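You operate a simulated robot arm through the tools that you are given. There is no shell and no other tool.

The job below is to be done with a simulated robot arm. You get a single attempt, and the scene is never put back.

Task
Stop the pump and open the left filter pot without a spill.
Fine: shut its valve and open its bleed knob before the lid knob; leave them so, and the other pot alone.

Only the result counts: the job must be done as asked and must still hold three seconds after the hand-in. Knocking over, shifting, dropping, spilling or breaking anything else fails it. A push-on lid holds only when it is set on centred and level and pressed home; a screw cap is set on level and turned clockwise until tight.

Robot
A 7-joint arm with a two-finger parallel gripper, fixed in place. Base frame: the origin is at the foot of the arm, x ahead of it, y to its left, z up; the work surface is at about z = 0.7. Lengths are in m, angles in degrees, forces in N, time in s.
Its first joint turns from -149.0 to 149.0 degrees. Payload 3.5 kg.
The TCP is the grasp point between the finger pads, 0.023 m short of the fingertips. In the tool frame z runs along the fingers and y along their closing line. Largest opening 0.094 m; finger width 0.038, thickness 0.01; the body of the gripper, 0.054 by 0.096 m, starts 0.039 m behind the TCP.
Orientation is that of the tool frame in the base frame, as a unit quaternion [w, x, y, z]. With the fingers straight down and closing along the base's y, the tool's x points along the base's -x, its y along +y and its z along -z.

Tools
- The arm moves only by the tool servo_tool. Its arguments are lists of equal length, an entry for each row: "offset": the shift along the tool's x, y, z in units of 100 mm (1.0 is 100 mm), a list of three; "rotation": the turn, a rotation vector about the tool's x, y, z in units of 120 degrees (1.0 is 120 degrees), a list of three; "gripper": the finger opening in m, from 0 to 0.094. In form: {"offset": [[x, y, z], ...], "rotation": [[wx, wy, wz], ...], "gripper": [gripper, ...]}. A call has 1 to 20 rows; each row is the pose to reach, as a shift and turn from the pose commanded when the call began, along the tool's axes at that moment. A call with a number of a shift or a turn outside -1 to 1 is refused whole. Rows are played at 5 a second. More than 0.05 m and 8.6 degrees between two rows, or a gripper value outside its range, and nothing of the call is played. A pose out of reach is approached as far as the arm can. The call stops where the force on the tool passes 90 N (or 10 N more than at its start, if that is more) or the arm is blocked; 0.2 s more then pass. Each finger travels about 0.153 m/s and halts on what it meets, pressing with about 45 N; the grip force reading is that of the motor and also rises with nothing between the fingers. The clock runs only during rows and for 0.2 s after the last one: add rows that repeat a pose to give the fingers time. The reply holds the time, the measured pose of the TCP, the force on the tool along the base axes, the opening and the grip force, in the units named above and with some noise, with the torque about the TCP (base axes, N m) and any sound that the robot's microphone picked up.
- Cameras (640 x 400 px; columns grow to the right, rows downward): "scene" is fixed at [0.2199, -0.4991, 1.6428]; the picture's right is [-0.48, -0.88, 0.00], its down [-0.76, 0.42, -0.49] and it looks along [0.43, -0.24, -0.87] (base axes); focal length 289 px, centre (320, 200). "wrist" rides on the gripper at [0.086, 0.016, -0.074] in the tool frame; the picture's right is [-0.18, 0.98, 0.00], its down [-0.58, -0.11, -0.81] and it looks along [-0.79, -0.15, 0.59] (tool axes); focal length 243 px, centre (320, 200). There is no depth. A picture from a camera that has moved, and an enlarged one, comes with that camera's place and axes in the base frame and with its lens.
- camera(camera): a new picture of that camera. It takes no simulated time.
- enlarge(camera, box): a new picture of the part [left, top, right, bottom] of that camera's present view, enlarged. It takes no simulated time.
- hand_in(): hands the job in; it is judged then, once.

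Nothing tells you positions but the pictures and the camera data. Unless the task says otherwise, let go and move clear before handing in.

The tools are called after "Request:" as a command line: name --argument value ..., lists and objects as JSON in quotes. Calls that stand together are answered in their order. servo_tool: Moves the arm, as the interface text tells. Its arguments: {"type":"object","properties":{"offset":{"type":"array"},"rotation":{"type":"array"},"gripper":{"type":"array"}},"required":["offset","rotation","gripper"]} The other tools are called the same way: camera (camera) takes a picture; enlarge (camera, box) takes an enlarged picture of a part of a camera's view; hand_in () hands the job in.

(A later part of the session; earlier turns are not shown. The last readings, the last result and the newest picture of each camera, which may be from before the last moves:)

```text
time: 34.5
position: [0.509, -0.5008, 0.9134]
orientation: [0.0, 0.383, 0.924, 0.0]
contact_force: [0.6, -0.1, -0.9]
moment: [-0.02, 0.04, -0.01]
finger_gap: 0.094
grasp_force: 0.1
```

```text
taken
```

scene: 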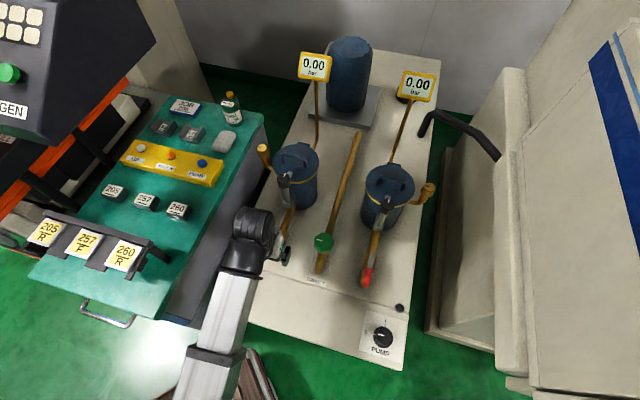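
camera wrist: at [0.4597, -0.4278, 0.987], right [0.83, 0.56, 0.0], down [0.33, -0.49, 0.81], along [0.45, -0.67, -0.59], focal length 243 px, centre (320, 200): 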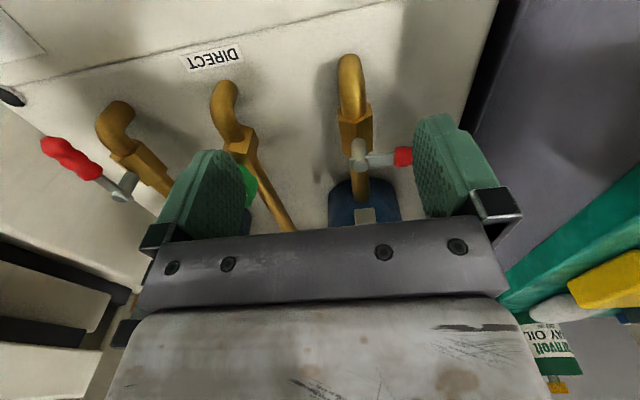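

The left valve is shut. The left pot's bleed knob has a vertical axis, about 33 mm across, with its top near (0.817, -0.624, 0.942). I'll rise and travel over it at z ≈ 1.05.

Request:
servo_tool --offset '[[-0.1, 0, -0.25], [-0.2, 0.0, -0.5], [-0.4, 0.05, -0.75], [-0.6, 0.1, -0.9], [-0.8, 0.1, -1.0]]' --rotation '[[0, 0, 0], [0, 0, 0], [0, 0, 0], [0, 0, 0], [0, 0, 0]]' --gripper '[0.094, 0.094, 0.094, 0.08, 0.08]'

Request:
servo_tool --offset '[[-0.25, 0.12, -0.1], [-0.5, 0.25, -0.2], [-0.75, 0.37, -0.4], [-1.0, 0.5, -0.4]]' --rotation '[[0, 0, 0], [0, 0, 0], [0, 0, 0], [0, 0, 0]]' --gripper '[0.08, 0.08, 0.08, 0.08]'

Request:
servo_tool --offset '[[-0.25, 0.17, 0], [-0.5, 0.35, 0], [-0.75, 0.52, 0], [-1.0, 0.7, 0]]' --rotation '[[0, 0, 0], [0, 0, 0], [0, 0, 0], [0, 0, 0]]' --gripper '[0.08, 0.08, 0.08, 0.08]'

Request:
camera --camera "wrist"

Request:
camera --camera "scene"

```text
time: 35.7
position: [0.5726, -0.5526, 1.0119]
orientation: [0.0, 0.384, 0.924, 0.0]
contact_force: [0.0, 0.0, 0.2]
moment: [0.01, 0.02, -0.04]
finger_gap: 0.0801
grasp_force: 0.0
```

```text
time: 36.7
position: [0.6772, -0.5876, 1.0538]
orientation: [0.0, 0.383, 0.924, 0.0]
contact_force: [0.3, -1.0, -0.5]
moment: [-0.01, 0.03, 0.01]
finger_gap: 0.0802
grasp_force: 0.1
```

```text
time: 37.7
position: [0.7976, -0.6095, 1.0545]
orientation: [0.0, 0.384, 0.923, 0.0]
contact_force: [-0.7, -0.3, 0.4]
moment: [-0.04, 0.0, 0.04]
finger_gap: 0.0802
grasp_force: 0.0
```

```text
taken
camera wrist: at [0.7486, -0.5363, 1.1281], right [0.83, 0.56, 0.0], down [0.33, -0.49, 0.81], along [0.45, -0.67, -0.59], focal length 243 px, centre (320, 200)
```

wrist: 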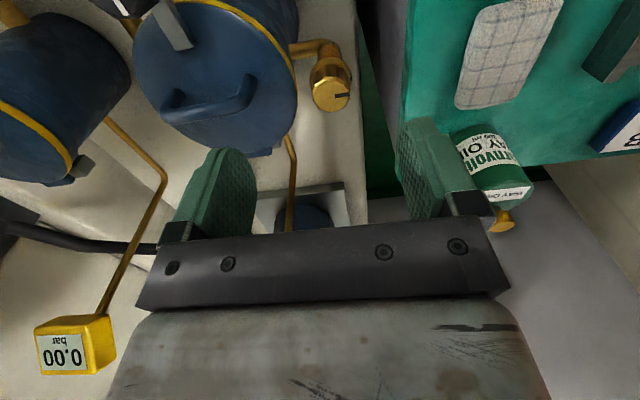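

```text
taken
```

scene: 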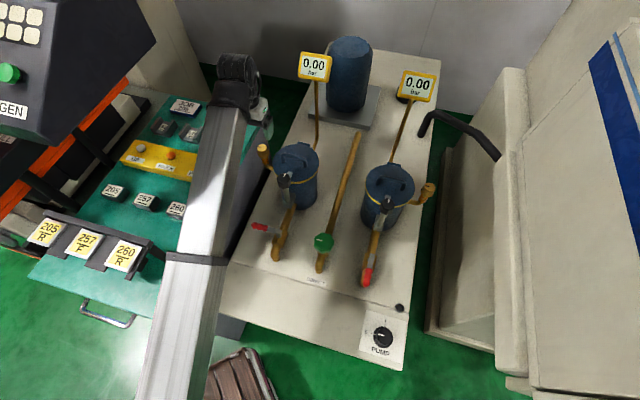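

The knob is in view near the centre. I'll zoom in to fix its position and mark.

Request:
enlarge --camera "wrist" --box '[270, 30, 390, 130]'

Request:
enlarge --camera "scene" --box '[240, 130, 290, 170]'

Request:
enlarge --camera "wrist" --box '[100, 0, 300, 160]'

```text
4.00 times, centred on (330, 80) of wrist
camera zoom: at [0.7486, -0.5363, 1.1281], right [0.83, 0.56, 0.0], down [0.33, -0.49, 0.81], along [0.45, -0.67, -0.59], focal length 970 px, centre (280, 680)
```

zoom: 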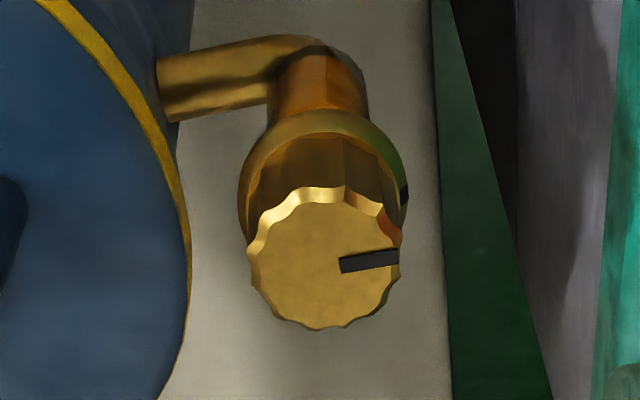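

```text
10.00 times, centred on (265, 150) of scene
camera zoom: at [0.2199, -0.4991, 1.6428], right [-0.48, -0.88, 0.0], down [-0.76, 0.42, -0.49], along [0.43, -0.24, -0.87], focal length 2886 px, centre (870, 700)
```

zoom: 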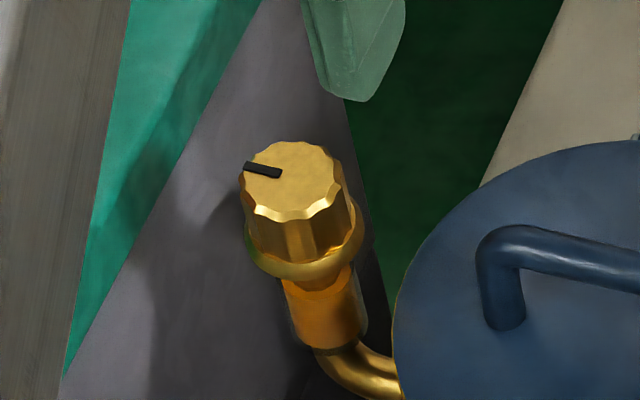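

```text
2.50 times, centred on (200, 80) of wrist
camera zoom: at [0.7486, -0.5363, 1.1281], right [0.83, 0.56, 0.0], down [0.33, -0.49, 0.81], along [0.45, -0.67, -0.59], focal length 606 px, centre (620, 500)
```

zoom: 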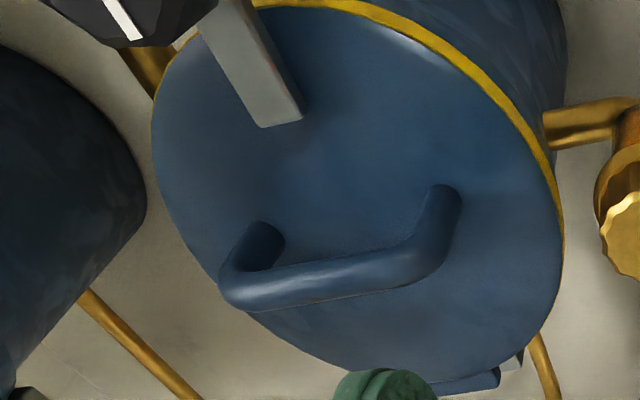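

The knob's top centre is at about (0.819, -0.624, 0.937), with its mark pointing left. I'll centre over it with the fingers at 50 mm and come halfway down.

Request:
servo_tool --offset '[[-0.13, 0.025, 0.15], [-0.254, 0.05, 0.3], [-0.254, 0.05, 0.5], [-0.254, 0.05, 0.5]]' --rotation '[[0, 0, 0], [0, 0, 0], [0, 0, 0], [0, 0, 0]]' --gripper '[0.06, 0.052, 0.052, 0.052]'

Request:
camera --camera "wrist"

Request:
enlarge --camera "scene" --box '[200, 90, 320, 180]'

```text
time: 38.7
position: [0.8194, -0.6242, 1.0031]
orientation: [0.0, 0.384, 0.923, -0.001]
contact_force: [0.7, -0.4, -0.3]
moment: [0.02, -0.02, 0.0]
finger_gap: 0.0521
grasp_force: 0.2
```

```text
taken
camera wrist: at [0.7701, -0.5506, 1.0767], right [0.83, 0.56, 0.0], down [0.33, -0.49, 0.81], along [0.45, -0.67, -0.59], focal length 243 px, centre (320, 200)
```

wrist: 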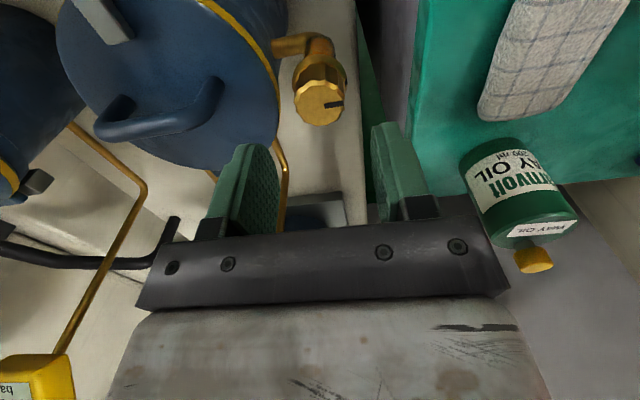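

```text
4.44 times, centred on (260, 135) of scene
camera zoom: at [0.2199, -0.4991, 1.6428], right [-0.48, -0.88, 0.0], down [-0.76, 0.42, -0.49], along [0.43, -0.24, -0.87], focal length 1283 px, centre (587, 489)
```

zoom: 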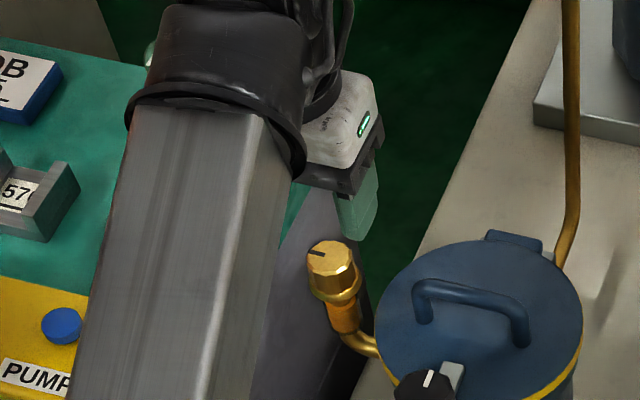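

The knob is exactly on the tool axis (column 320, matching z ≈ 0.939). I'll descend 61 mm and grip.

Request:
servo_tool --offset '[[0, 0, 0.15], [0, 0, 0.3], [0, 0, 0.45], [0, 0, 0.6], [0, 0, 0.6], [0, 0, 0.6]]' --rotation '[[0, 0, 0], [0, 0, 0], [0, 0, 0], [0, 0, 0], [0, 0, 0], [0, 0, 0]]' --gripper '[0.052, 0.052, 0.052, 0.052, 0.052, 0.052]'

Request:
camera --camera "wrist"

Request:
enlarge --camera "scene" --box '[200, 90, 320, 180]'

```text
time: 40.1
position: [0.818, -0.625, 0.9422]
orientation: [-0.001, 0.384, 0.923, 0.0]
contact_force: [-0.5, 0.3, -0.8]
moment: [-0.01, -0.01, -0.03]
finger_gap: 0.052
grasp_force: 0.1
```

```text
taken
camera wrist: at [0.7697, -0.5516, 1.0172], right [0.83, 0.56, 0.0], down [0.33, -0.49, 0.81], along [0.45, -0.67, -0.59], focal length 243 px, centre (320, 200)
```

wrist: 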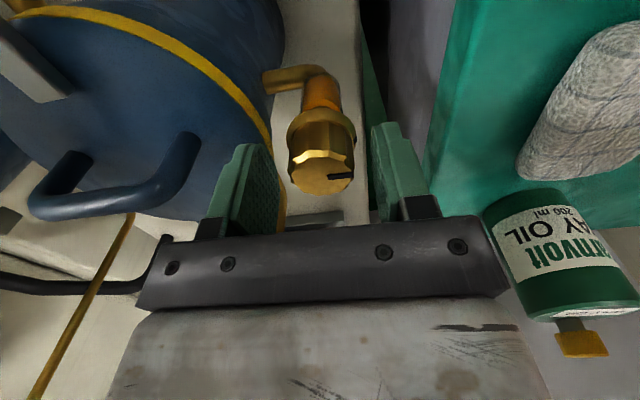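

```text
4.44 times, centred on (260, 135) of scene
camera zoom: at [0.2199, -0.4991, 1.6428], right [-0.48, -0.88, 0.0], down [-0.76, 0.42, -0.49], along [0.43, -0.24, -0.87], focal length 1283 px, centre (587, 489)
```

zoom: 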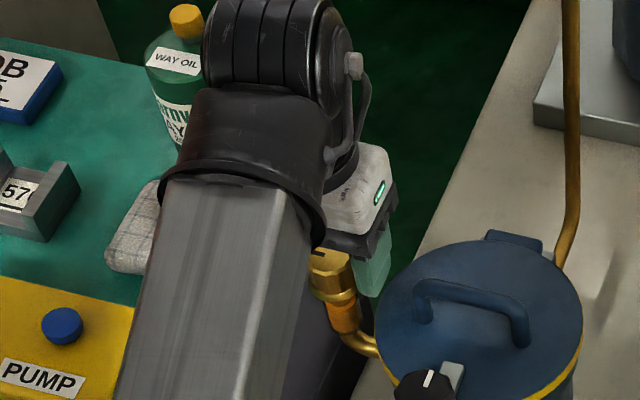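

The fingers straddle the knob. I'll close, then turn counter-clockwise in small steps.

Request:
servo_tool --offset '[[0, 0, 0], [0, 0, 0], [0, 0, 0]]' --rotation '[[0, 0, 0], [0, 0, 0], [0, 0, 0]]' --gripper '[0.035, 0.02, 0.02]'

Request:
servo_tool --offset '[[0, 0, 0], [0, 0, 0], [0, 0, 0], [0, 0, 0]]' --rotation '[[0, 0, -0.06], [0, 0, -0.12], [0, 0, -0.18], [0, 0, -0.25]]' --gripper '[0.02, 0.02, 0.02, 0.02]'

Request:
camera --camera "wrist"

Request:
camera --camera "scene"

```text
time: 40.9
position: [0.8195, -0.6237, 0.9431]
orientation: [0.0, 0.383, 0.924, 0.001]
contact_force: [5.7, 4.6, -0.1]
moment: [-0.27, 0.22, -0.02]
finger_gap: 0.0319
grasp_force: 44.9
```

```text
time: 41.9
position: [0.8198, -0.6242, 0.9423]
orientation: [-0.001, 0.129, 0.992, 0.0]
contact_force: [3.0, 10.1, -4.2]
moment: [-0.52, -0.12, -0.02]
finger_gap: 0.0317
grasp_force: 44.9
```

```text
taken
camera wrist: at [0.7407, -0.5855, 1.0172], right [0.43, 0.9, 0.0], down [0.53, -0.26, 0.81], along [0.73, -0.35, -0.59], focal length 243 px, centre (320, 200)
```

wrist: 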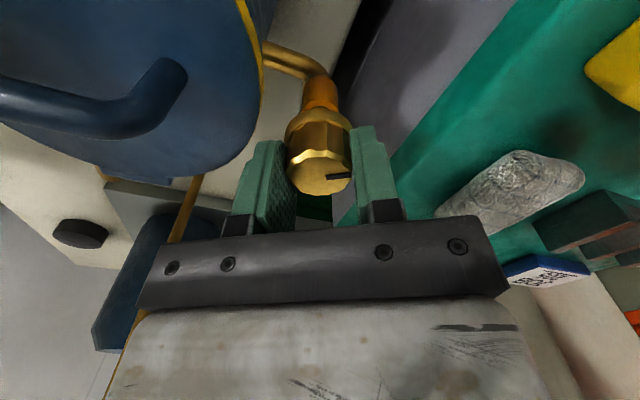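

```text
taken
```

scene: 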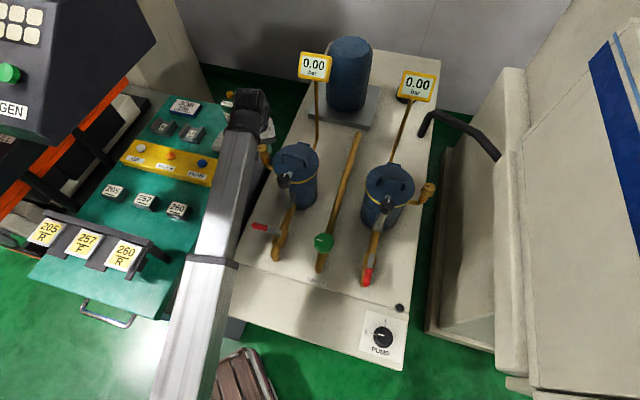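

The knob turns with the fingers and almost no torque. I'll continue.

Request:
servo_tool --offset '[[0, 0, 0], [0, 0, 0], [0, 0, 0], [0, 0, 0], [0, 0, 0], [0, 0, 0], [0, 0, 0], [0, 0, 0]]' --rotation '[[0, 0, -0.06], [0, 0, -0.12], [0, 0, -0.18], [0, 0, -0.24], [0, 0, -0.3], [0, 0, -0.36], [0, 0, -0.43], [0, 0, -0.5]]' --gripper '[0.02, 0.02, 0.02, 0.02, 0.02, 0.02, 0.02, 0.02]'

Request:
camera --camera "wrist"

Request:
camera --camera "scene"

```text
time: 43.7
position: [0.8188, -0.6224, 0.943]
orientation: [-0.001, -0.383, 0.924, 0.0]
contact_force: [-2.5, 22.4, -11.2]
moment: [-0.89, 0.35, -0.2]
finger_gap: 0.032
grasp_force: 44.9
```

```text
taken
camera wrist: at [0.7474, -0.6725, 1.0171], right [-0.57, 0.82, 0.0], down [0.49, 0.33, 0.81], along [0.66, 0.46, -0.59], focal length 243 px, centre (320, 200)
```

wrist: 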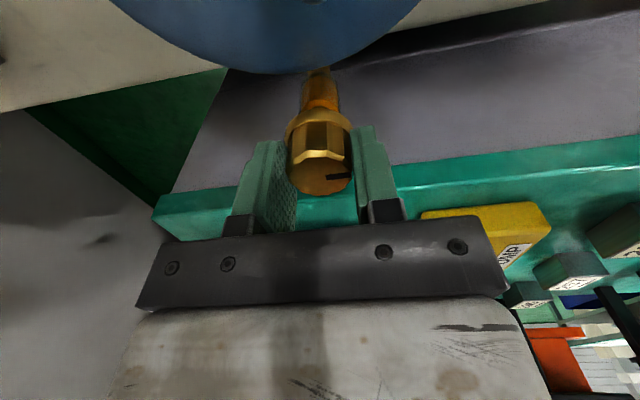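

```text
taken
```

scene: 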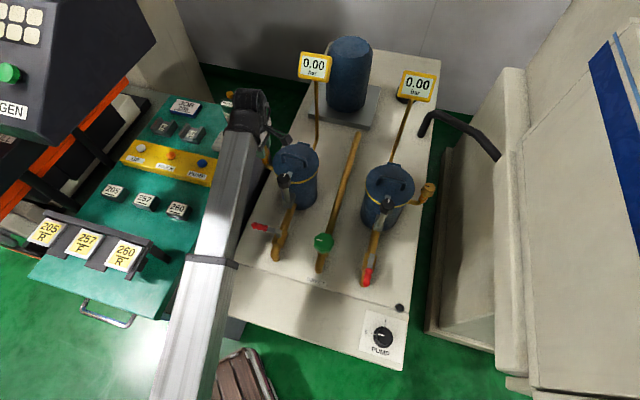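

90° turned with no stop and no sound yet. I'll keep turning as far as the wrist allows.

Request:
servo_tool --offset '[[0, 0, 0], [0, 0, 0], [0, 0, 0], [0, 0, 0], [0, 0, 0], [0, 0, 0]]' --rotation '[[0, 0, -0.06], [0, 0, -0.12], [0, 0, -0.18], [0, 0, -0.24], [0, 0, -0.31], [0, 0, -0.37]]' --gripper '[0.02, 0.02, 0.02, 0.02, 0.02, 0.02]'

Request:
camera --camera "wrist"

```text
time: 45.1
position: [0.8183, -0.6242, 0.9448]
orientation: [0.001, -0.703, 0.711, -0.001]
contact_force: [-3.1, -0.3, 12.6]
moment: [-0.01, 0.43, -0.51]
finger_gap: 0.0314
grasp_force: 45.0
```

```text
taken
camera wrist: at [0.8023, -0.7101, 1.0184], right [-0.98, 0.19, 0.0], down [0.11, 0.58, 0.81], along [0.16, 0.79, -0.59], focal length 243 px, centre (320, 200)
```

wrist: 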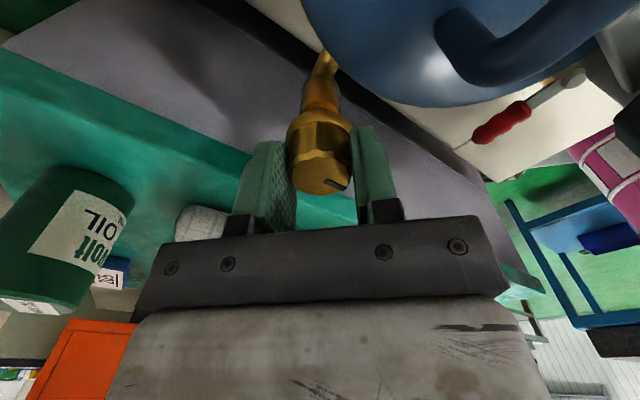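

The mark has slipped slightly against the fingers and the torque has risen, so the knob is at its open stop. I'll release, rise and check.

Request:
servo_tool --offset '[[0, 0, 0], [0, 0, 0], [0, 0, 0], [0, 0, -0.2], [0, 0, -0.4], [0, 0, -0.6], [0, 0, -0.9]]' --rotation '[[0, 0, 0], [0, 0, 0], [0, 0, 0], [0, 0, 0], [0, 0, 0], [0, 0, 0], [0, 0, 0]]' --gripper '[0.04, 0.052, 0.052, 0.052, 0.052, 0.052, 0.052]'

Request:
camera --camera "wrist"

Request:
camera --camera "scene"

Request:
enlarge --camera "wrist" --box '[260, 10, 380, 110]'

Request:
enlarge --camera "scene" --box '[240, 120, 340, 190]'

```text
time: 46.7
position: [0.8182, -0.6243, 1.0335]
orientation: [0.0, -0.703, 0.712, 0.0]
contact_force: [1.2, 0.8, 0.5]
moment: [0.06, -0.03, -0.03]
finger_gap: 0.0519
grasp_force: 0.0
```

```text
taken
camera wrist: at [0.8016, -0.7098, 1.1068], right [-0.98, 0.2, 0.0], down [0.12, 0.58, 0.81], along [0.16, 0.79, -0.59], focal length 243 px, centre (320, 200)
```

wrist: 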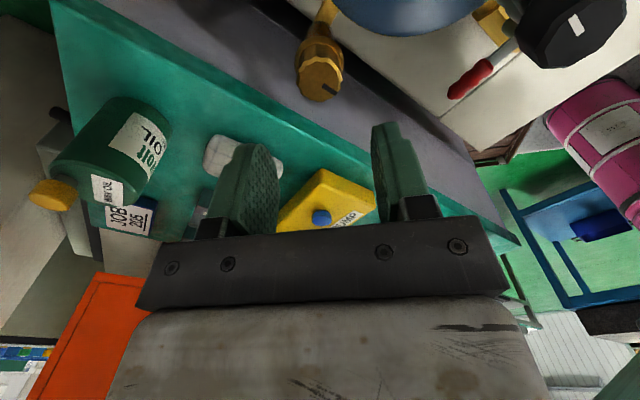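

```text
taken
```

scene: 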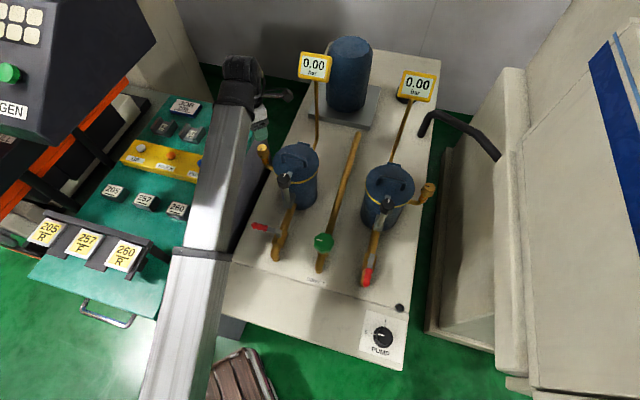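

```text
4.00 times, centred on (320, 60) of wrist
camera zoom: at [0.8016, -0.7098, 1.1068], right [-0.98, 0.2, 0.0], down [0.12, 0.58, 0.81], along [0.16, 0.79, -0.59], focal length 970 px, centre (320, 760)
```

zoom: 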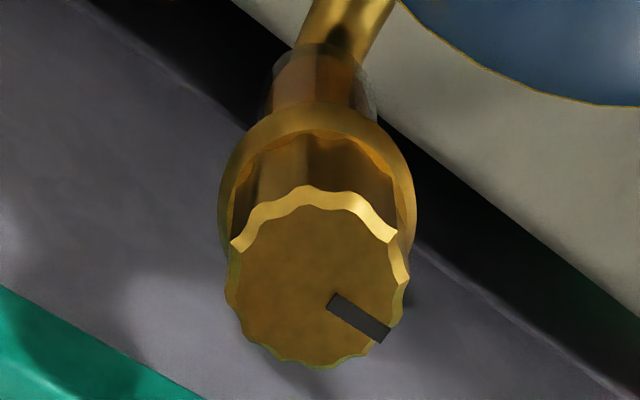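

```text
5.71 times, centred on (290, 155) of scene
camera zoom: at [0.2199, -0.4991, 1.6428], right [-0.48, -0.88, 0.0], down [-0.76, 0.42, -0.49], along [0.43, -0.24, -0.87], focal length 1649 px, centre (491, 457)
```

zoom: 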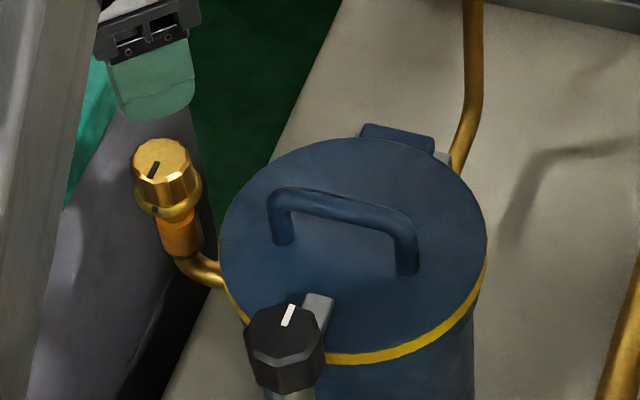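

The mark moved from the left to the front, exactly 90°, so the bleed is open. Next I'll move over the left lid knob near (0.675, -0.632) and turn back to the skid heading for a look.

Request:
servo_tool --offset '[[0.0, 0.05, -0.1], [0.0, 0.1, -0.2], [0.0, 0.2, -0.2], [0.03, 0.3, -0.2], [0.03, 0.4, -0.2], [0.03, 0.5, -0.2], [0.03, 0.6, -0.2], [0.03, 0.7, -0.2], [0.03, 0.7, -0.2], [0.03, 0.7, -0.2], [0.03, 0.7, -0.2], [0.03, 0.7, -0.2]]' --rotation '[[0, 0, 0.06], [0, 0, 0.125], [0, 0, 0.19], [0, 0, 0.255], [0, 0, 0.32], [0, 0, 0.385], [0, 0, 0.45], [0, 0, 0.515], [0, 0, 0.58], [0, 0, 0.645], [0, 0, 0.7], [0, 0, 0.75]]' --gripper '[0.07, 0.094, 0.094, 0.094, 0.094, 0.094, 0.094, 0.094, 0.094, 0.094, 0.094, 0.094]'

Request:
servo_tool --offset '[[0.12, 0, 0], [0.24, 0, 0], [0.36, 0, 0], [0.48, 0, 0], [0.6, -0.03, 0], [0.71, -0.03, 0], [0.71, -0.03, 0]]' --rotation '[[0, 0, 0.06], [0, 0, 0.12], [0, 0, 0.18], [0, 0, 0.24], [0, 0, 0.31], [0, 0, 0.369], [0, 0, 0.369]]' --gripper '[0.094, 0.094, 0.094, 0.094, 0.094, 0.094, 0.094]'

Request:
camera --camera "wrist"

Request:
camera --camera "scene"

Request:
enlarge --camera "wrist" --box '[220, 0, 420, 160]'

```text
time: 49.3
position: [0.7493, -0.6259, 1.0523]
orientation: [0.0, 0.007, 1.0, 0.001]
contact_force: [0.3, 0.4, 1.4]
moment: [-0.01, -0.03, 0.03]
finger_gap: 0.0942
grasp_force: 0.1
```

```text
time: 50.9
position: [0.6778, -0.6272, 1.0548]
orientation: [0.0, 0.384, 0.923, 0.0]
contact_force: [0.2, -1.0, -0.3]
moment: [0.07, -0.02, -0.02]
finger_gap: 0.0938
grasp_force: 0.1
```

```text
taken
camera wrist: at [0.6285, -0.5546, 1.1276], right [0.83, 0.56, 0.0], down [0.33, -0.49, 0.81], along [0.45, -0.67, -0.59], focal length 243 px, centre (320, 200)
```

wrist: 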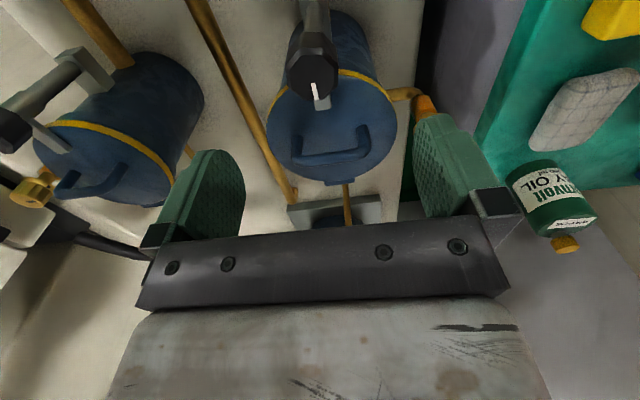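

```text
taken
```

scene: 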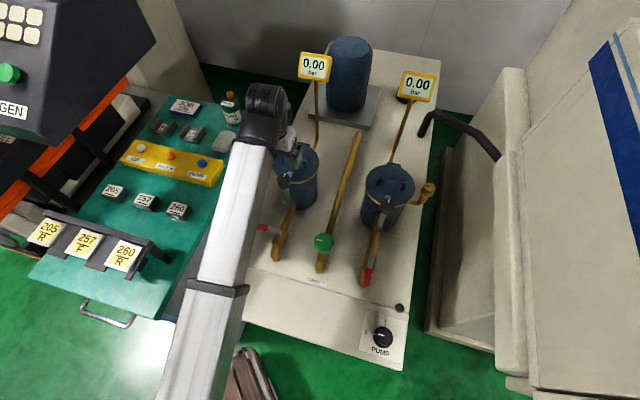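

```text
2.50 times, centred on (320, 80) of wrist
camera zoom: at [0.6285, -0.5546, 1.1276], right [0.83, 0.56, 0.0], down [0.33, -0.49, 0.81], along [0.45, -0.67, -0.59], focal length 606 px, centre (320, 500)
```

zoom: 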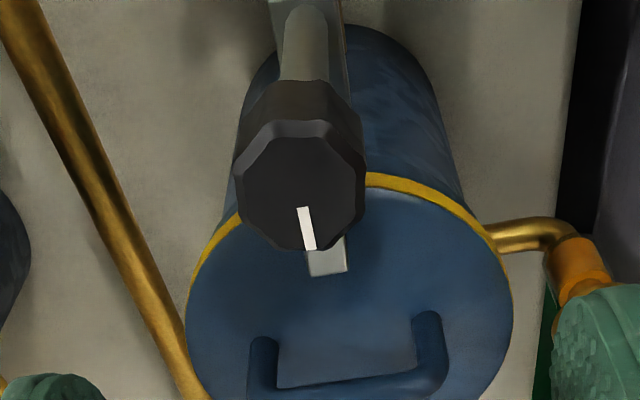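

The lid knob is about 5 mm to the right of the tool axis, with its top at about z = 0.95. I'll shift and come down to just above it.

Request:
servo_tool --offset '[[0, -0.05, 0.15], [0, -0.05, 0.3], [0, -0.05, 0.45], [0, -0.05, 0.55], [0, -0.05, 0.55]]' --rotation '[[0, 0, 0], [0, 0, 0], [0, 0, 0], [0, 0, 0], [0, 0, 0]]' --gripper '[0.08, 0.07, 0.07, 0.07, 0.07]'

Request:
camera --camera "wrist"

Request:
enlarge --camera "wrist" --box '[220, 40, 420, 200]'

Request:
enlarge --camera "scene" --box '[240, 120, 340, 190]'

```text
time: 52.1
position: [0.6738, -0.6318, 0.998]
orientation: [0.0, 0.383, 0.924, 0.0]
contact_force: [0.6, 0.4, -0.2]
moment: [-0.01, 0.0, -0.03]
finger_gap: 0.0696
grasp_force: 0.1
```

```text
taken
camera wrist: at [0.626, -0.558, 1.0717], right [0.82, 0.57, 0.0], down [0.33, -0.49, 0.81], along [0.46, -0.66, -0.59], focal length 243 px, centre (320, 200)
```

wrist: 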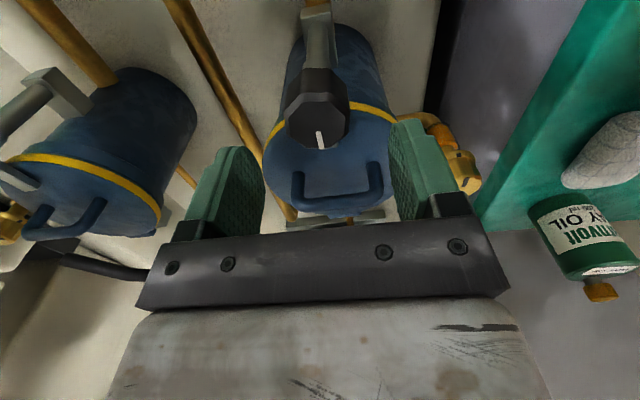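

```text
2.50 times, centred on (320, 120) of wrist
camera zoom: at [0.626, -0.558, 1.0717], right [0.82, 0.57, 0.0], down [0.33, -0.49, 0.81], along [0.46, -0.66, -0.59], focal length 606 px, centre (320, 400)
```

zoom: 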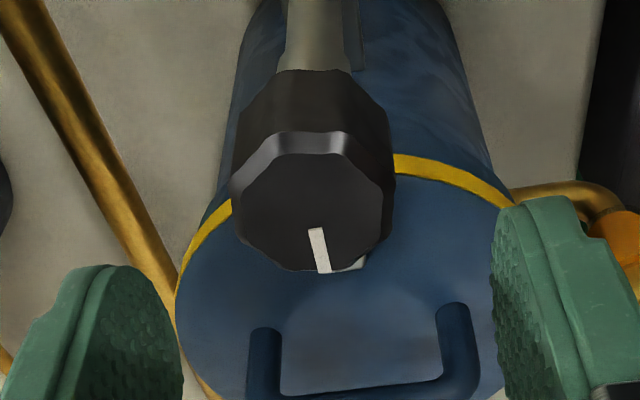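

```text
5.71 times, centred on (290, 155) of scene
camera zoom: at [0.2199, -0.4991, 1.6428], right [-0.48, -0.88, 0.0], down [-0.76, 0.42, -0.49], along [0.43, -0.24, -0.87], focal length 1649 px, centre (491, 457)
```

zoom: 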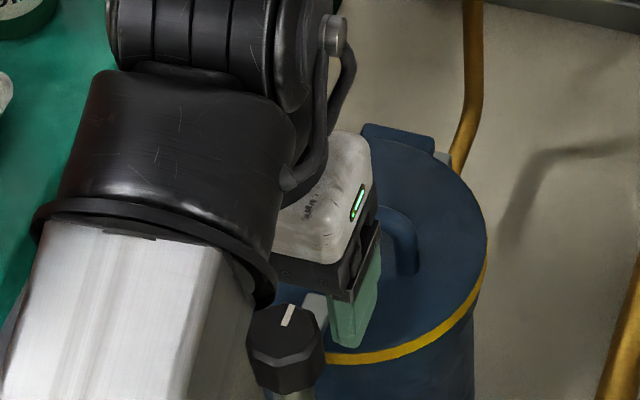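

The knob spans about z = 0.93 to 0.955 and is roughly 35 mm across. I'll descend to TCP z = 0.957 and grip it.

Request:
servo_tool --offset '[[0, -0.02, 0.15], [0, -0.02, 0.3], [0, -0.02, 0.4], [0, -0.02, 0.4], [0, -0.02, 0.4], [0, -0.02, 0.4]]' --rotation '[[0, 0, 0], [0, 0, 0], [0, 0, 0], [0, 0, 0], [0, 0, 0], [0, 0, 0]]' --gripper '[0.07, 0.07, 0.07, 0.05, 0.02, 0.02]'

Request:
camera --camera "wrist"

Request:
enlarge --camera "scene" --box '[240, 120, 340, 190]'

```text
time: 53.5
position: [0.6751, -0.6308, 0.9587]
orientation: [0.001, 0.382, 0.924, 0.0]
contact_force: [11.7, 12.1, -5.0]
moment: [-0.61, -0.22, -0.08]
finger_gap: 0.038
grasp_force: 45.3
```

```text
taken
camera wrist: at [0.6248, -0.5588, 1.0313], right [0.82, 0.57, 0.0], down [0.33, -0.49, 0.81], along [0.46, -0.66, -0.59], focal length 243 px, centre (320, 200)
```

wrist: 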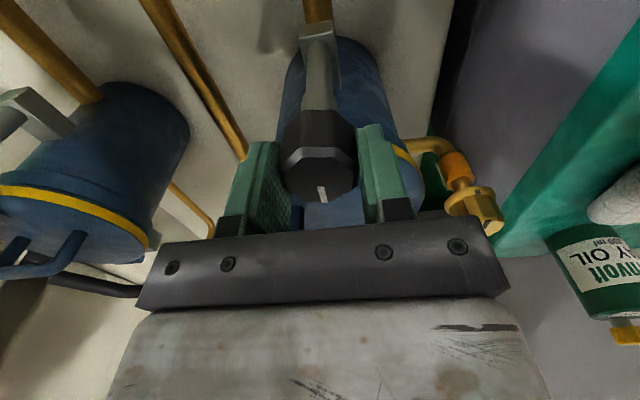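

```text
5.71 times, centred on (290, 155) of scene
camera zoom: at [0.2199, -0.4991, 1.6428], right [-0.48, -0.88, 0.0], down [-0.76, 0.42, -0.49], along [0.43, -0.24, -0.87], focal length 1649 px, centre (491, 457)
```

zoom: 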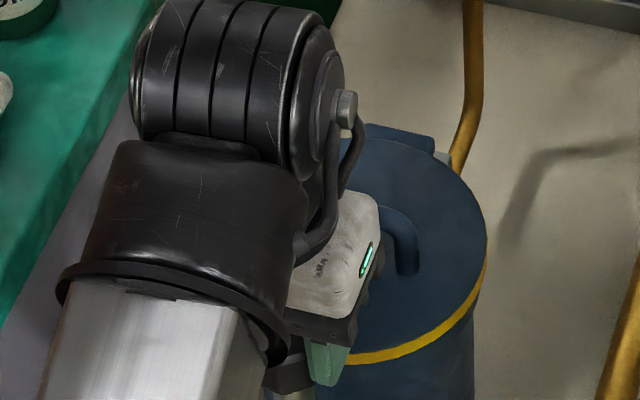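

The lid knob is gripped at 38 mm. I'll turn it counter-clockwise step by step.

Request:
servo_tool --offset '[[0, 0.01, 0], [0, 0.01, 0], [0, 0.01, 0], [0, 0.01, 0], [0, 0.01, 0], [0, 0.01, 0]]' --rotation '[[0, 0, -0.06], [0, 0, -0.12], [0, 0, -0.18], [0, 0, -0.25], [0, 0, -0.31], [0, 0, -0.375]]' --gripper '[0.02, 0.02, 0.02, 0.02, 0.02, 0.02]'

Request:
camera --camera "wrist"

Request:
camera --camera "scene"

```text
time: 54.9
position: [0.6749, -0.6303, 0.9576]
orientation: [0.0, -0.002, 1.0, 0.002]
contact_force: [9.7, 36.7, -24.6]
moment: [-0.45, 0.57, -0.14]
finger_gap: 0.0376
grasp_force: 45.3
```

```text
taken
camera wrist: at [0.5889, -0.6141, 1.0315], right [0.18, 0.98, 0.0], down [0.58, -0.11, 0.81], along [0.79, -0.14, -0.59], focal length 243 px, centre (320, 200)
```

wrist: 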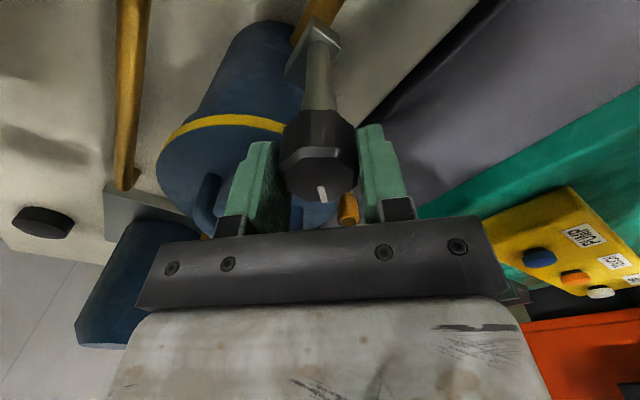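

```text
taken
```

scene: 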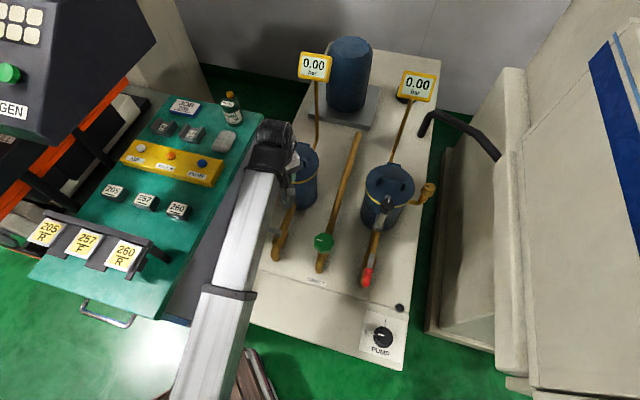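

It is turning with the fingers, but side force is building along the closing line, so the knob sits about 3 mm towards +y of the tool. I'll shift to recentre and keep turning.

Request:
servo_tool --offset '[[0.005, 0.015, 0], [0.01, 0.03, 0], [0.01, 0.03, 0], [0.01, 0.03, 0], [0.01, 0.03, 0], [0.01, 0.03, 0], [0.01, 0.03, 0], [0.01, 0.03, 0]]' --rotation '[[0, 0, 0], [0, 0, 0], [0, 0, -0.06], [0, 0, -0.12], [0, 0, -0.18], [0, 0, -0.25], [0, 0, -0.31], [0, 0, -0.375]]' --gripper '[0.02, 0.02, 0.02, 0.02, 0.02, 0.02, 0.02, 0.02]'

Request:
camera --camera "wrist"

Request:
camera --camera "scene"

```text
time: 56.7
position: [0.6718, -0.6314, 0.9583]
orientation: [-0.001, -0.383, 0.924, 0.001]
contact_force: [-1.0, 16.1, -9.5]
moment: [0.18, -0.34, -0.46]
finger_gap: 0.0378
grasp_force: 44.7
```

```text
taken
camera wrist: at [0.5994, -0.6803, 1.0326], right [-0.57, 0.82, 0.0], down [0.49, 0.33, 0.81], along [0.66, 0.46, -0.59], focal length 243 px, centre (320, 200)
```

wrist: 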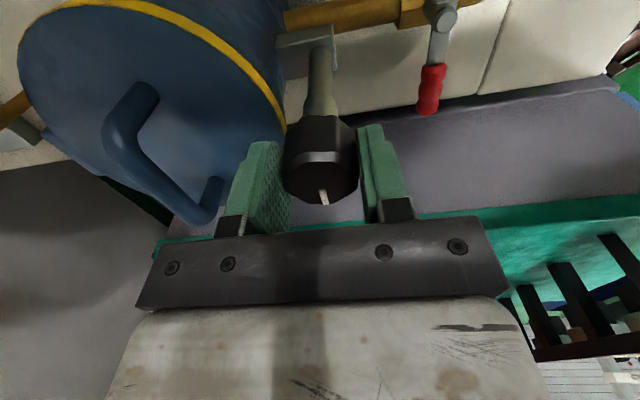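

```text
taken
```

scene: 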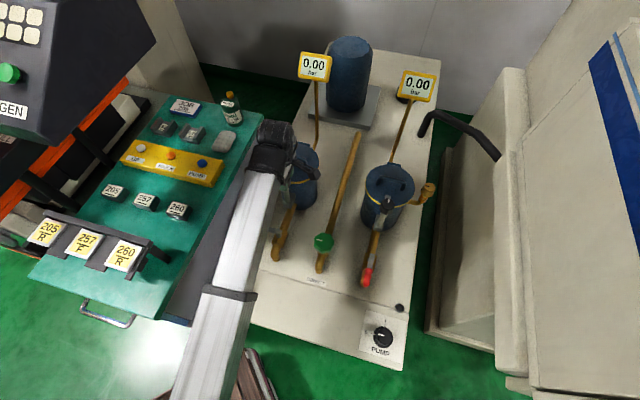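

Now turned 90° with 0.46 N m of torque, possibly the stop. I'll try a further 24° to find out.

Request:
servo_tool --offset '[[0, 0, 0], [0, 0, 0], [0, 0, 0], [0, 0, 0]]' --rotation '[[0, 0, -0.05], [0, 0, -0.1], [0, 0, -0.15], [0, 0, -0.2]]' --gripper '[0.02, 0.02, 0.02, 0.02]'

Request:
camera --camera "wrist"

Request:
enlarge --camera "wrist" --box '[270, 90, 390, 220]'

```text
time: 57.7
position: [0.6719, -0.6297, 0.9586]
orientation: [0.0, -0.567, 0.824, -0.001]
contact_force: [-6.1, 2.6, 4.0]
moment: [0.14, 0.22, -0.32]
finger_gap: 0.0374
grasp_force: 45.4
```

```text
taken
camera wrist: at [0.6271, -0.7045, 1.0327], right [-0.85, 0.52, 0.0], down [0.31, 0.5, 0.81], along [0.42, 0.69, -0.59], focal length 243 px, centre (320, 200)
```

wrist: 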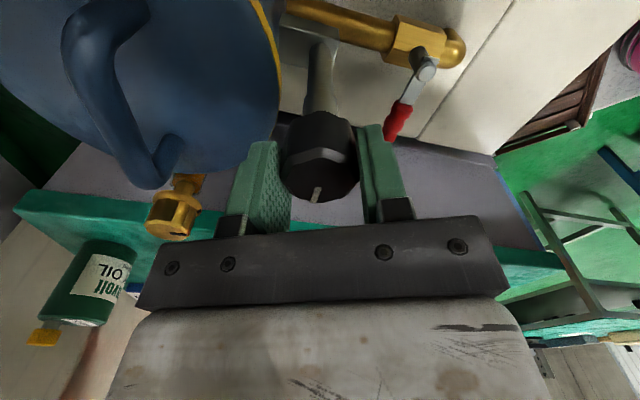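

```text
3.08 times, centred on (330, 155) of wrist
camera zoom: at [0.6271, -0.7045, 1.0327], right [-0.85, 0.52, 0.0], down [0.31, 0.5, 0.81], along [0.42, 0.69, -0.59], focal length 746 px, centre (289, 338)
```

zoom: 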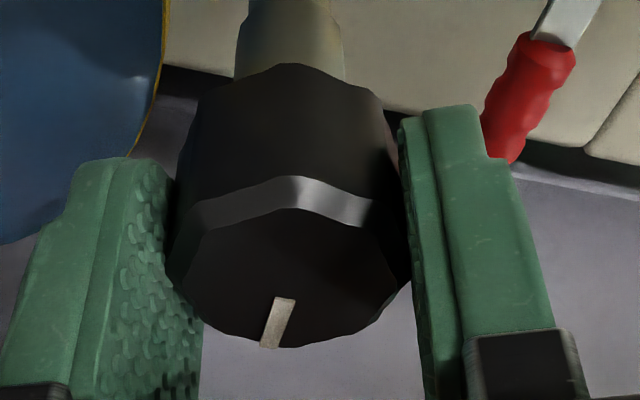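

The mark slipped in the fingers, so the lid knob is at its 90° stop. I'll release, rise and look at the lid.

Request:
servo_tool --offset '[[0, 0, 0], [0, 0, 0], [0, 0, 0], [0, 0, -0.2], [0, 0, -0.4], [0, 0, -0.6], [0, 0, -0.9]]' --rotation '[[0, 0, 0], [0, 0, 0], [0, 0, 0], [0, 0, 0], [0, 0, 0], [0, 0, 0], [0, 0, 0]]' --gripper '[0.05, 0.07, 0.07, 0.07, 0.07, 0.07, 0.07]'

Request:
camera --camera "wrist"

Request:
camera --camera "scene"

Request:
enlarge --camera "scene" --box '[240, 120, 340, 200]'

```text
time: 59.3
position: [0.6732, -0.6316, 1.0487]
orientation: [0.0, -0.566, 0.824, 0.0]
contact_force: [-0.9, -0.2, -0.7]
moment: [0.0, 0.0, 0.01]
finger_gap: 0.0699
grasp_force: 0.0
```

```text
taken
camera wrist: at [0.6277, -0.7063, 1.1216], right [-0.85, 0.52, 0.0], down [0.31, 0.5, 0.81], along [0.42, 0.69, -0.59], focal length 243 px, centre (320, 200)
```

wrist: 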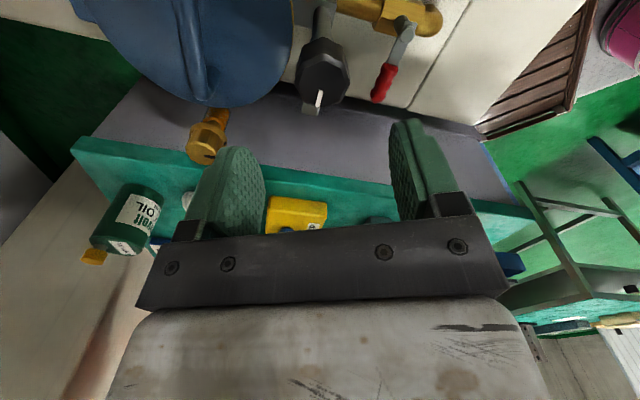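

```text
taken
```

scene: 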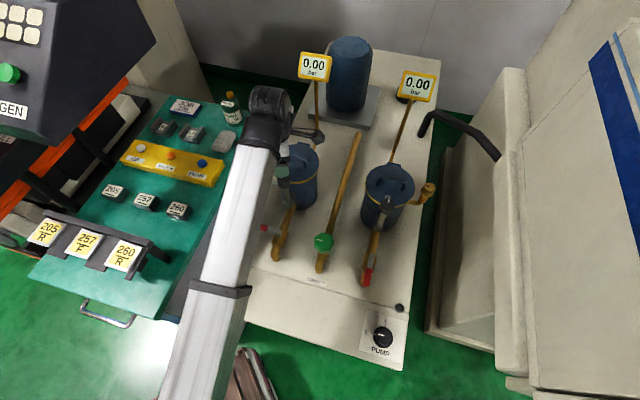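

```text
5.00 times, centred on (290, 160) of scene
camera zoom: at [0.2199, -0.4991, 1.6428], right [-0.48, -0.88, 0.0], down [-0.76, 0.42, -0.49], along [0.43, -0.24, -0.87], focal length 1443 px, centre (470, 400)
```

zoom: 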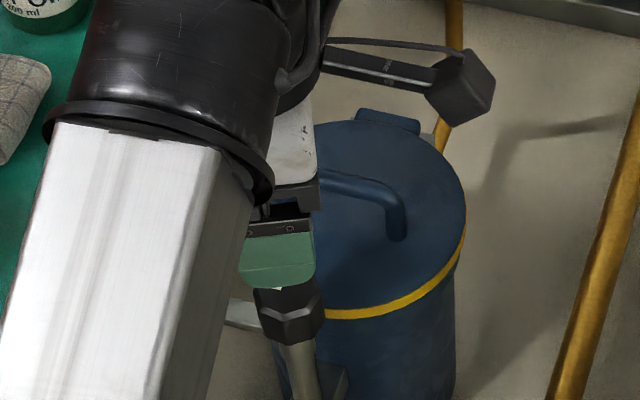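

The clamp tab has swung off the lid. The lid is hinged at the back, with a lifting bar near a ≈ 0.985 (distance along the skid). I'll move over the bar with the fingers set to close across it and check its exact place.

Request:
servo_tool --offset '[[0.06, -0.15, -0.05], [0.12, -0.3, -0.1], [0.18, -0.45, -0.1], [0.232, -0.581, -0.1], [0.232, -0.581, -0.1]]' --rotation '[[0, 0, 0.05], [0, 0, 0.1], [0, 0, 0.15], [0, 0, 0.2], [0, 0, 0.2]]' --gripper '[0.06, 0.06, 0.06, 0.06, 0.06]'

Request:
camera --camera "wrist"

Request:
enlarge --camera "wrist" --box '[220, 0, 420, 160]'

Request:
camera --camera "scene"

```text
time: 60.5
position: [0.7202, -0.6731, 1.0597]
orientation: [0.0, -0.381, 0.924, -0.001]
contact_force: [0.6, 0.3, 0.2]
moment: [0.02, 0.02, 0.02]
finger_gap: 0.0603
grasp_force: 0.0
```

```text
taken
camera wrist: at [0.6484, -0.7223, 1.1326], right [-0.56, 0.83, 0.0], down [0.49, 0.33, 0.81], along [0.67, 0.46, -0.59], focal length 243 px, centre (320, 200)
```

wrist: 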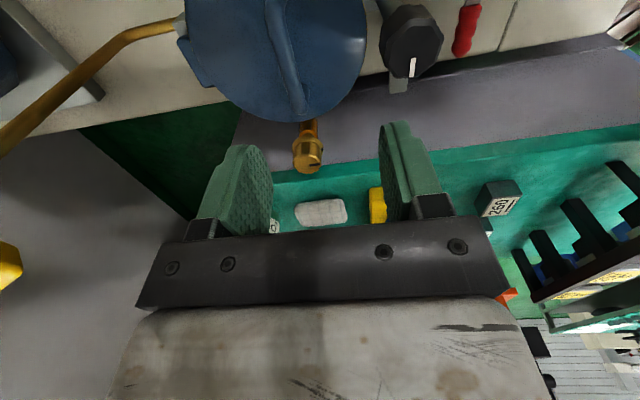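

```text
2.50 times, centred on (320, 80) of wrist
camera zoom: at [0.6484, -0.7223, 1.1326], right [-0.56, 0.83, 0.0], down [0.49, 0.33, 0.81], along [0.67, 0.46, -0.59], focal length 606 px, centre (320, 500)
```

zoom: 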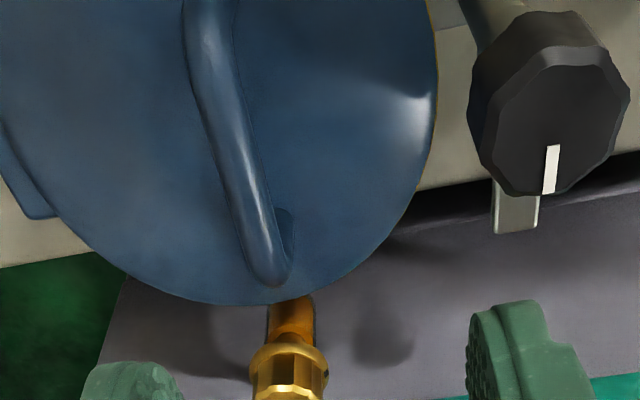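

```text
taken
```

scene: 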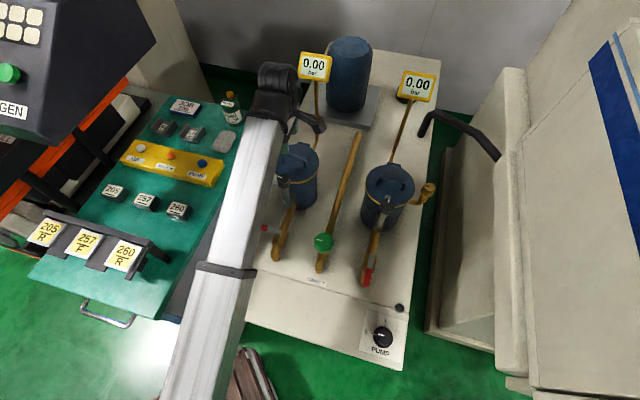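

The bar runs along the skid's left-right direction near a ≈ 1.01, z ≈ 0.94, about 33 mm above the lid. I'll shift 25 mm back and come down closer to verify.

Request:
servo_tool --offset '[[0, -0.12, 0.1], [0, -0.25, 0.25], [0, -0.25, 0.45], [0, -0.25, 0.65], [0, -0.25, 0.65]]' --rotation '[[0, 0, 0], [0, 0, 0], [0, 0, 0], [0, 0, 0], [0, 0, 0]]' --gripper '[0.06, 0.06, 0.06, 0.06, 0.06]'

Request:
camera --camera "wrist"

Request:
enlarge --camera "wrist" --box '[220, 30, 420, 190]'

Request:
enlarge --camera "scene" --box '[240, 120, 340, 200]'

```text
time: 61.7
position: [0.7376, -0.6913, 0.9934]
orientation: [0.0, -0.383, 0.924, 0.0]
contact_force: [0.2, -0.4, 0.5]
moment: [0.0, 0.02, 0.04]
finger_gap: 0.0601
grasp_force: 0.1
```

```text
taken
camera wrist: at [0.6654, -0.7405, 1.0673], right [-0.57, 0.82, 0.0], down [0.49, 0.33, 0.81], along [0.67, 0.46, -0.59], focal length 243 px, centre (320, 200)
```

wrist: 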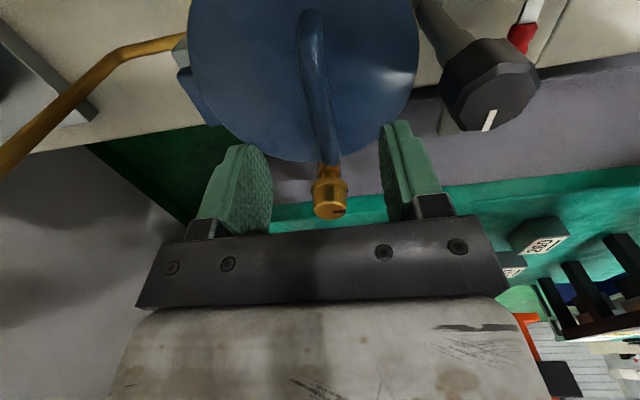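

```text
2.50 times, centred on (320, 110) of wrist
camera zoom: at [0.6654, -0.7405, 1.0673], right [-0.57, 0.82, 0.0], down [0.49, 0.33, 0.81], along [0.67, 0.46, -0.59], focal length 606 px, centre (320, 425)
```

zoom: 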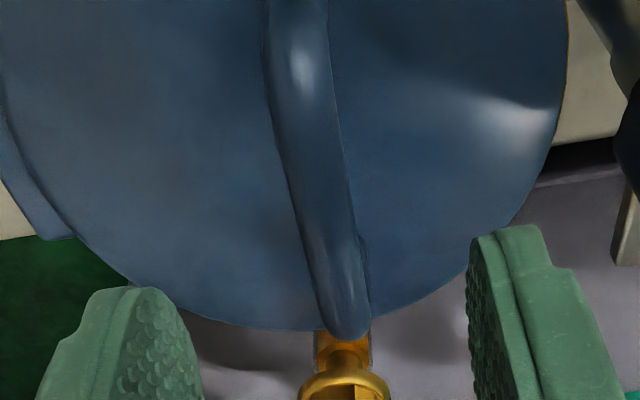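

```text
5.00 times, centred on (290, 160) of scene
camera zoom: at [0.2199, -0.4991, 1.6428], right [-0.48, -0.88, 0.0], down [-0.76, 0.42, -0.49], along [0.43, -0.24, -0.87], focal length 1443 px, centre (470, 400)
```

zoom: 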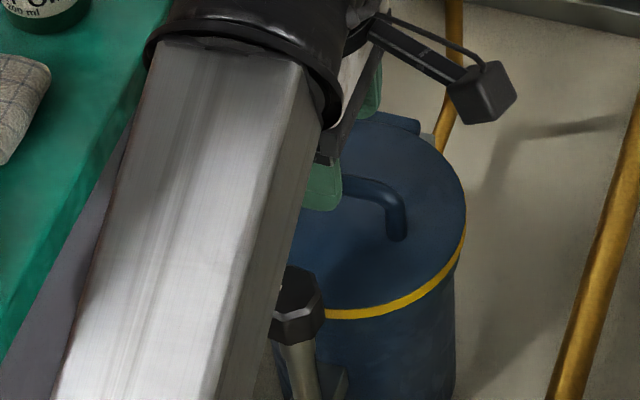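

The bar is at about a = 1.008, z = 0.95. I'll shift 3 mm, descend and pinch it.

Request:
servo_tool --offset '[[0, 0.027, 0.15], [0, 0.027, 0.3], [0, 0.027, 0.37], [0, 0.027, 0.37], [0, 0.027, 0.37], [0, 0.027, 0.37]]' --rotation '[[0, 0, 0], [0, 0, 0], [0, 0, 0], [0, 0, 0], [0, 0, 0], [0, 0, 0]]' --gripper '[0.06, 0.06, 0.06, 0.03, 0.0, 0.0]'

Request:
camera --camera "wrist"

Request:
enlarge --camera "scene" --box '[240, 120, 340, 200]'

```text
time: 63.1
position: [0.737, -0.6901, 0.9572]
orientation: [0.0, -0.383, 0.924, -0.001]
contact_force: [13.6, -13.7, 2.6]
moment: [-0.12, -0.12, -0.15]
finger_gap: 0.0127
grasp_force: 45.3
```

```text
taken
camera wrist: at [0.664, -0.7384, 1.0294], right [-0.56, 0.83, 0.0], down [0.49, 0.33, 0.81], along [0.67, 0.46, -0.59], focal length 243 px, centre (320, 200)
```

wrist: 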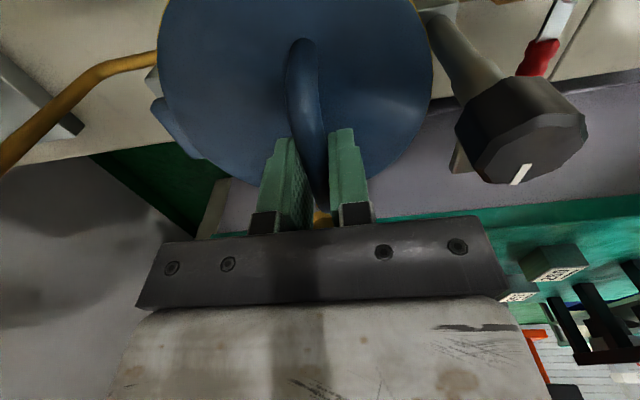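

```text
5.00 times, centred on (290, 160) of scene
camera zoom: at [0.2199, -0.4991, 1.6428], right [-0.48, -0.88, 0.0], down [-0.76, 0.42, -0.49], along [0.43, -0.24, -0.87], focal length 1443 px, centre (470, 400)
```

zoom: 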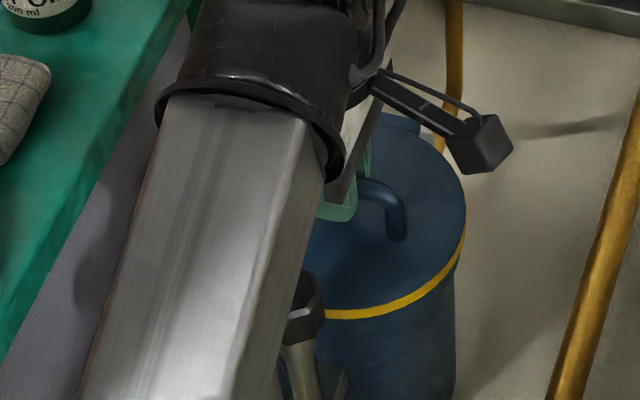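

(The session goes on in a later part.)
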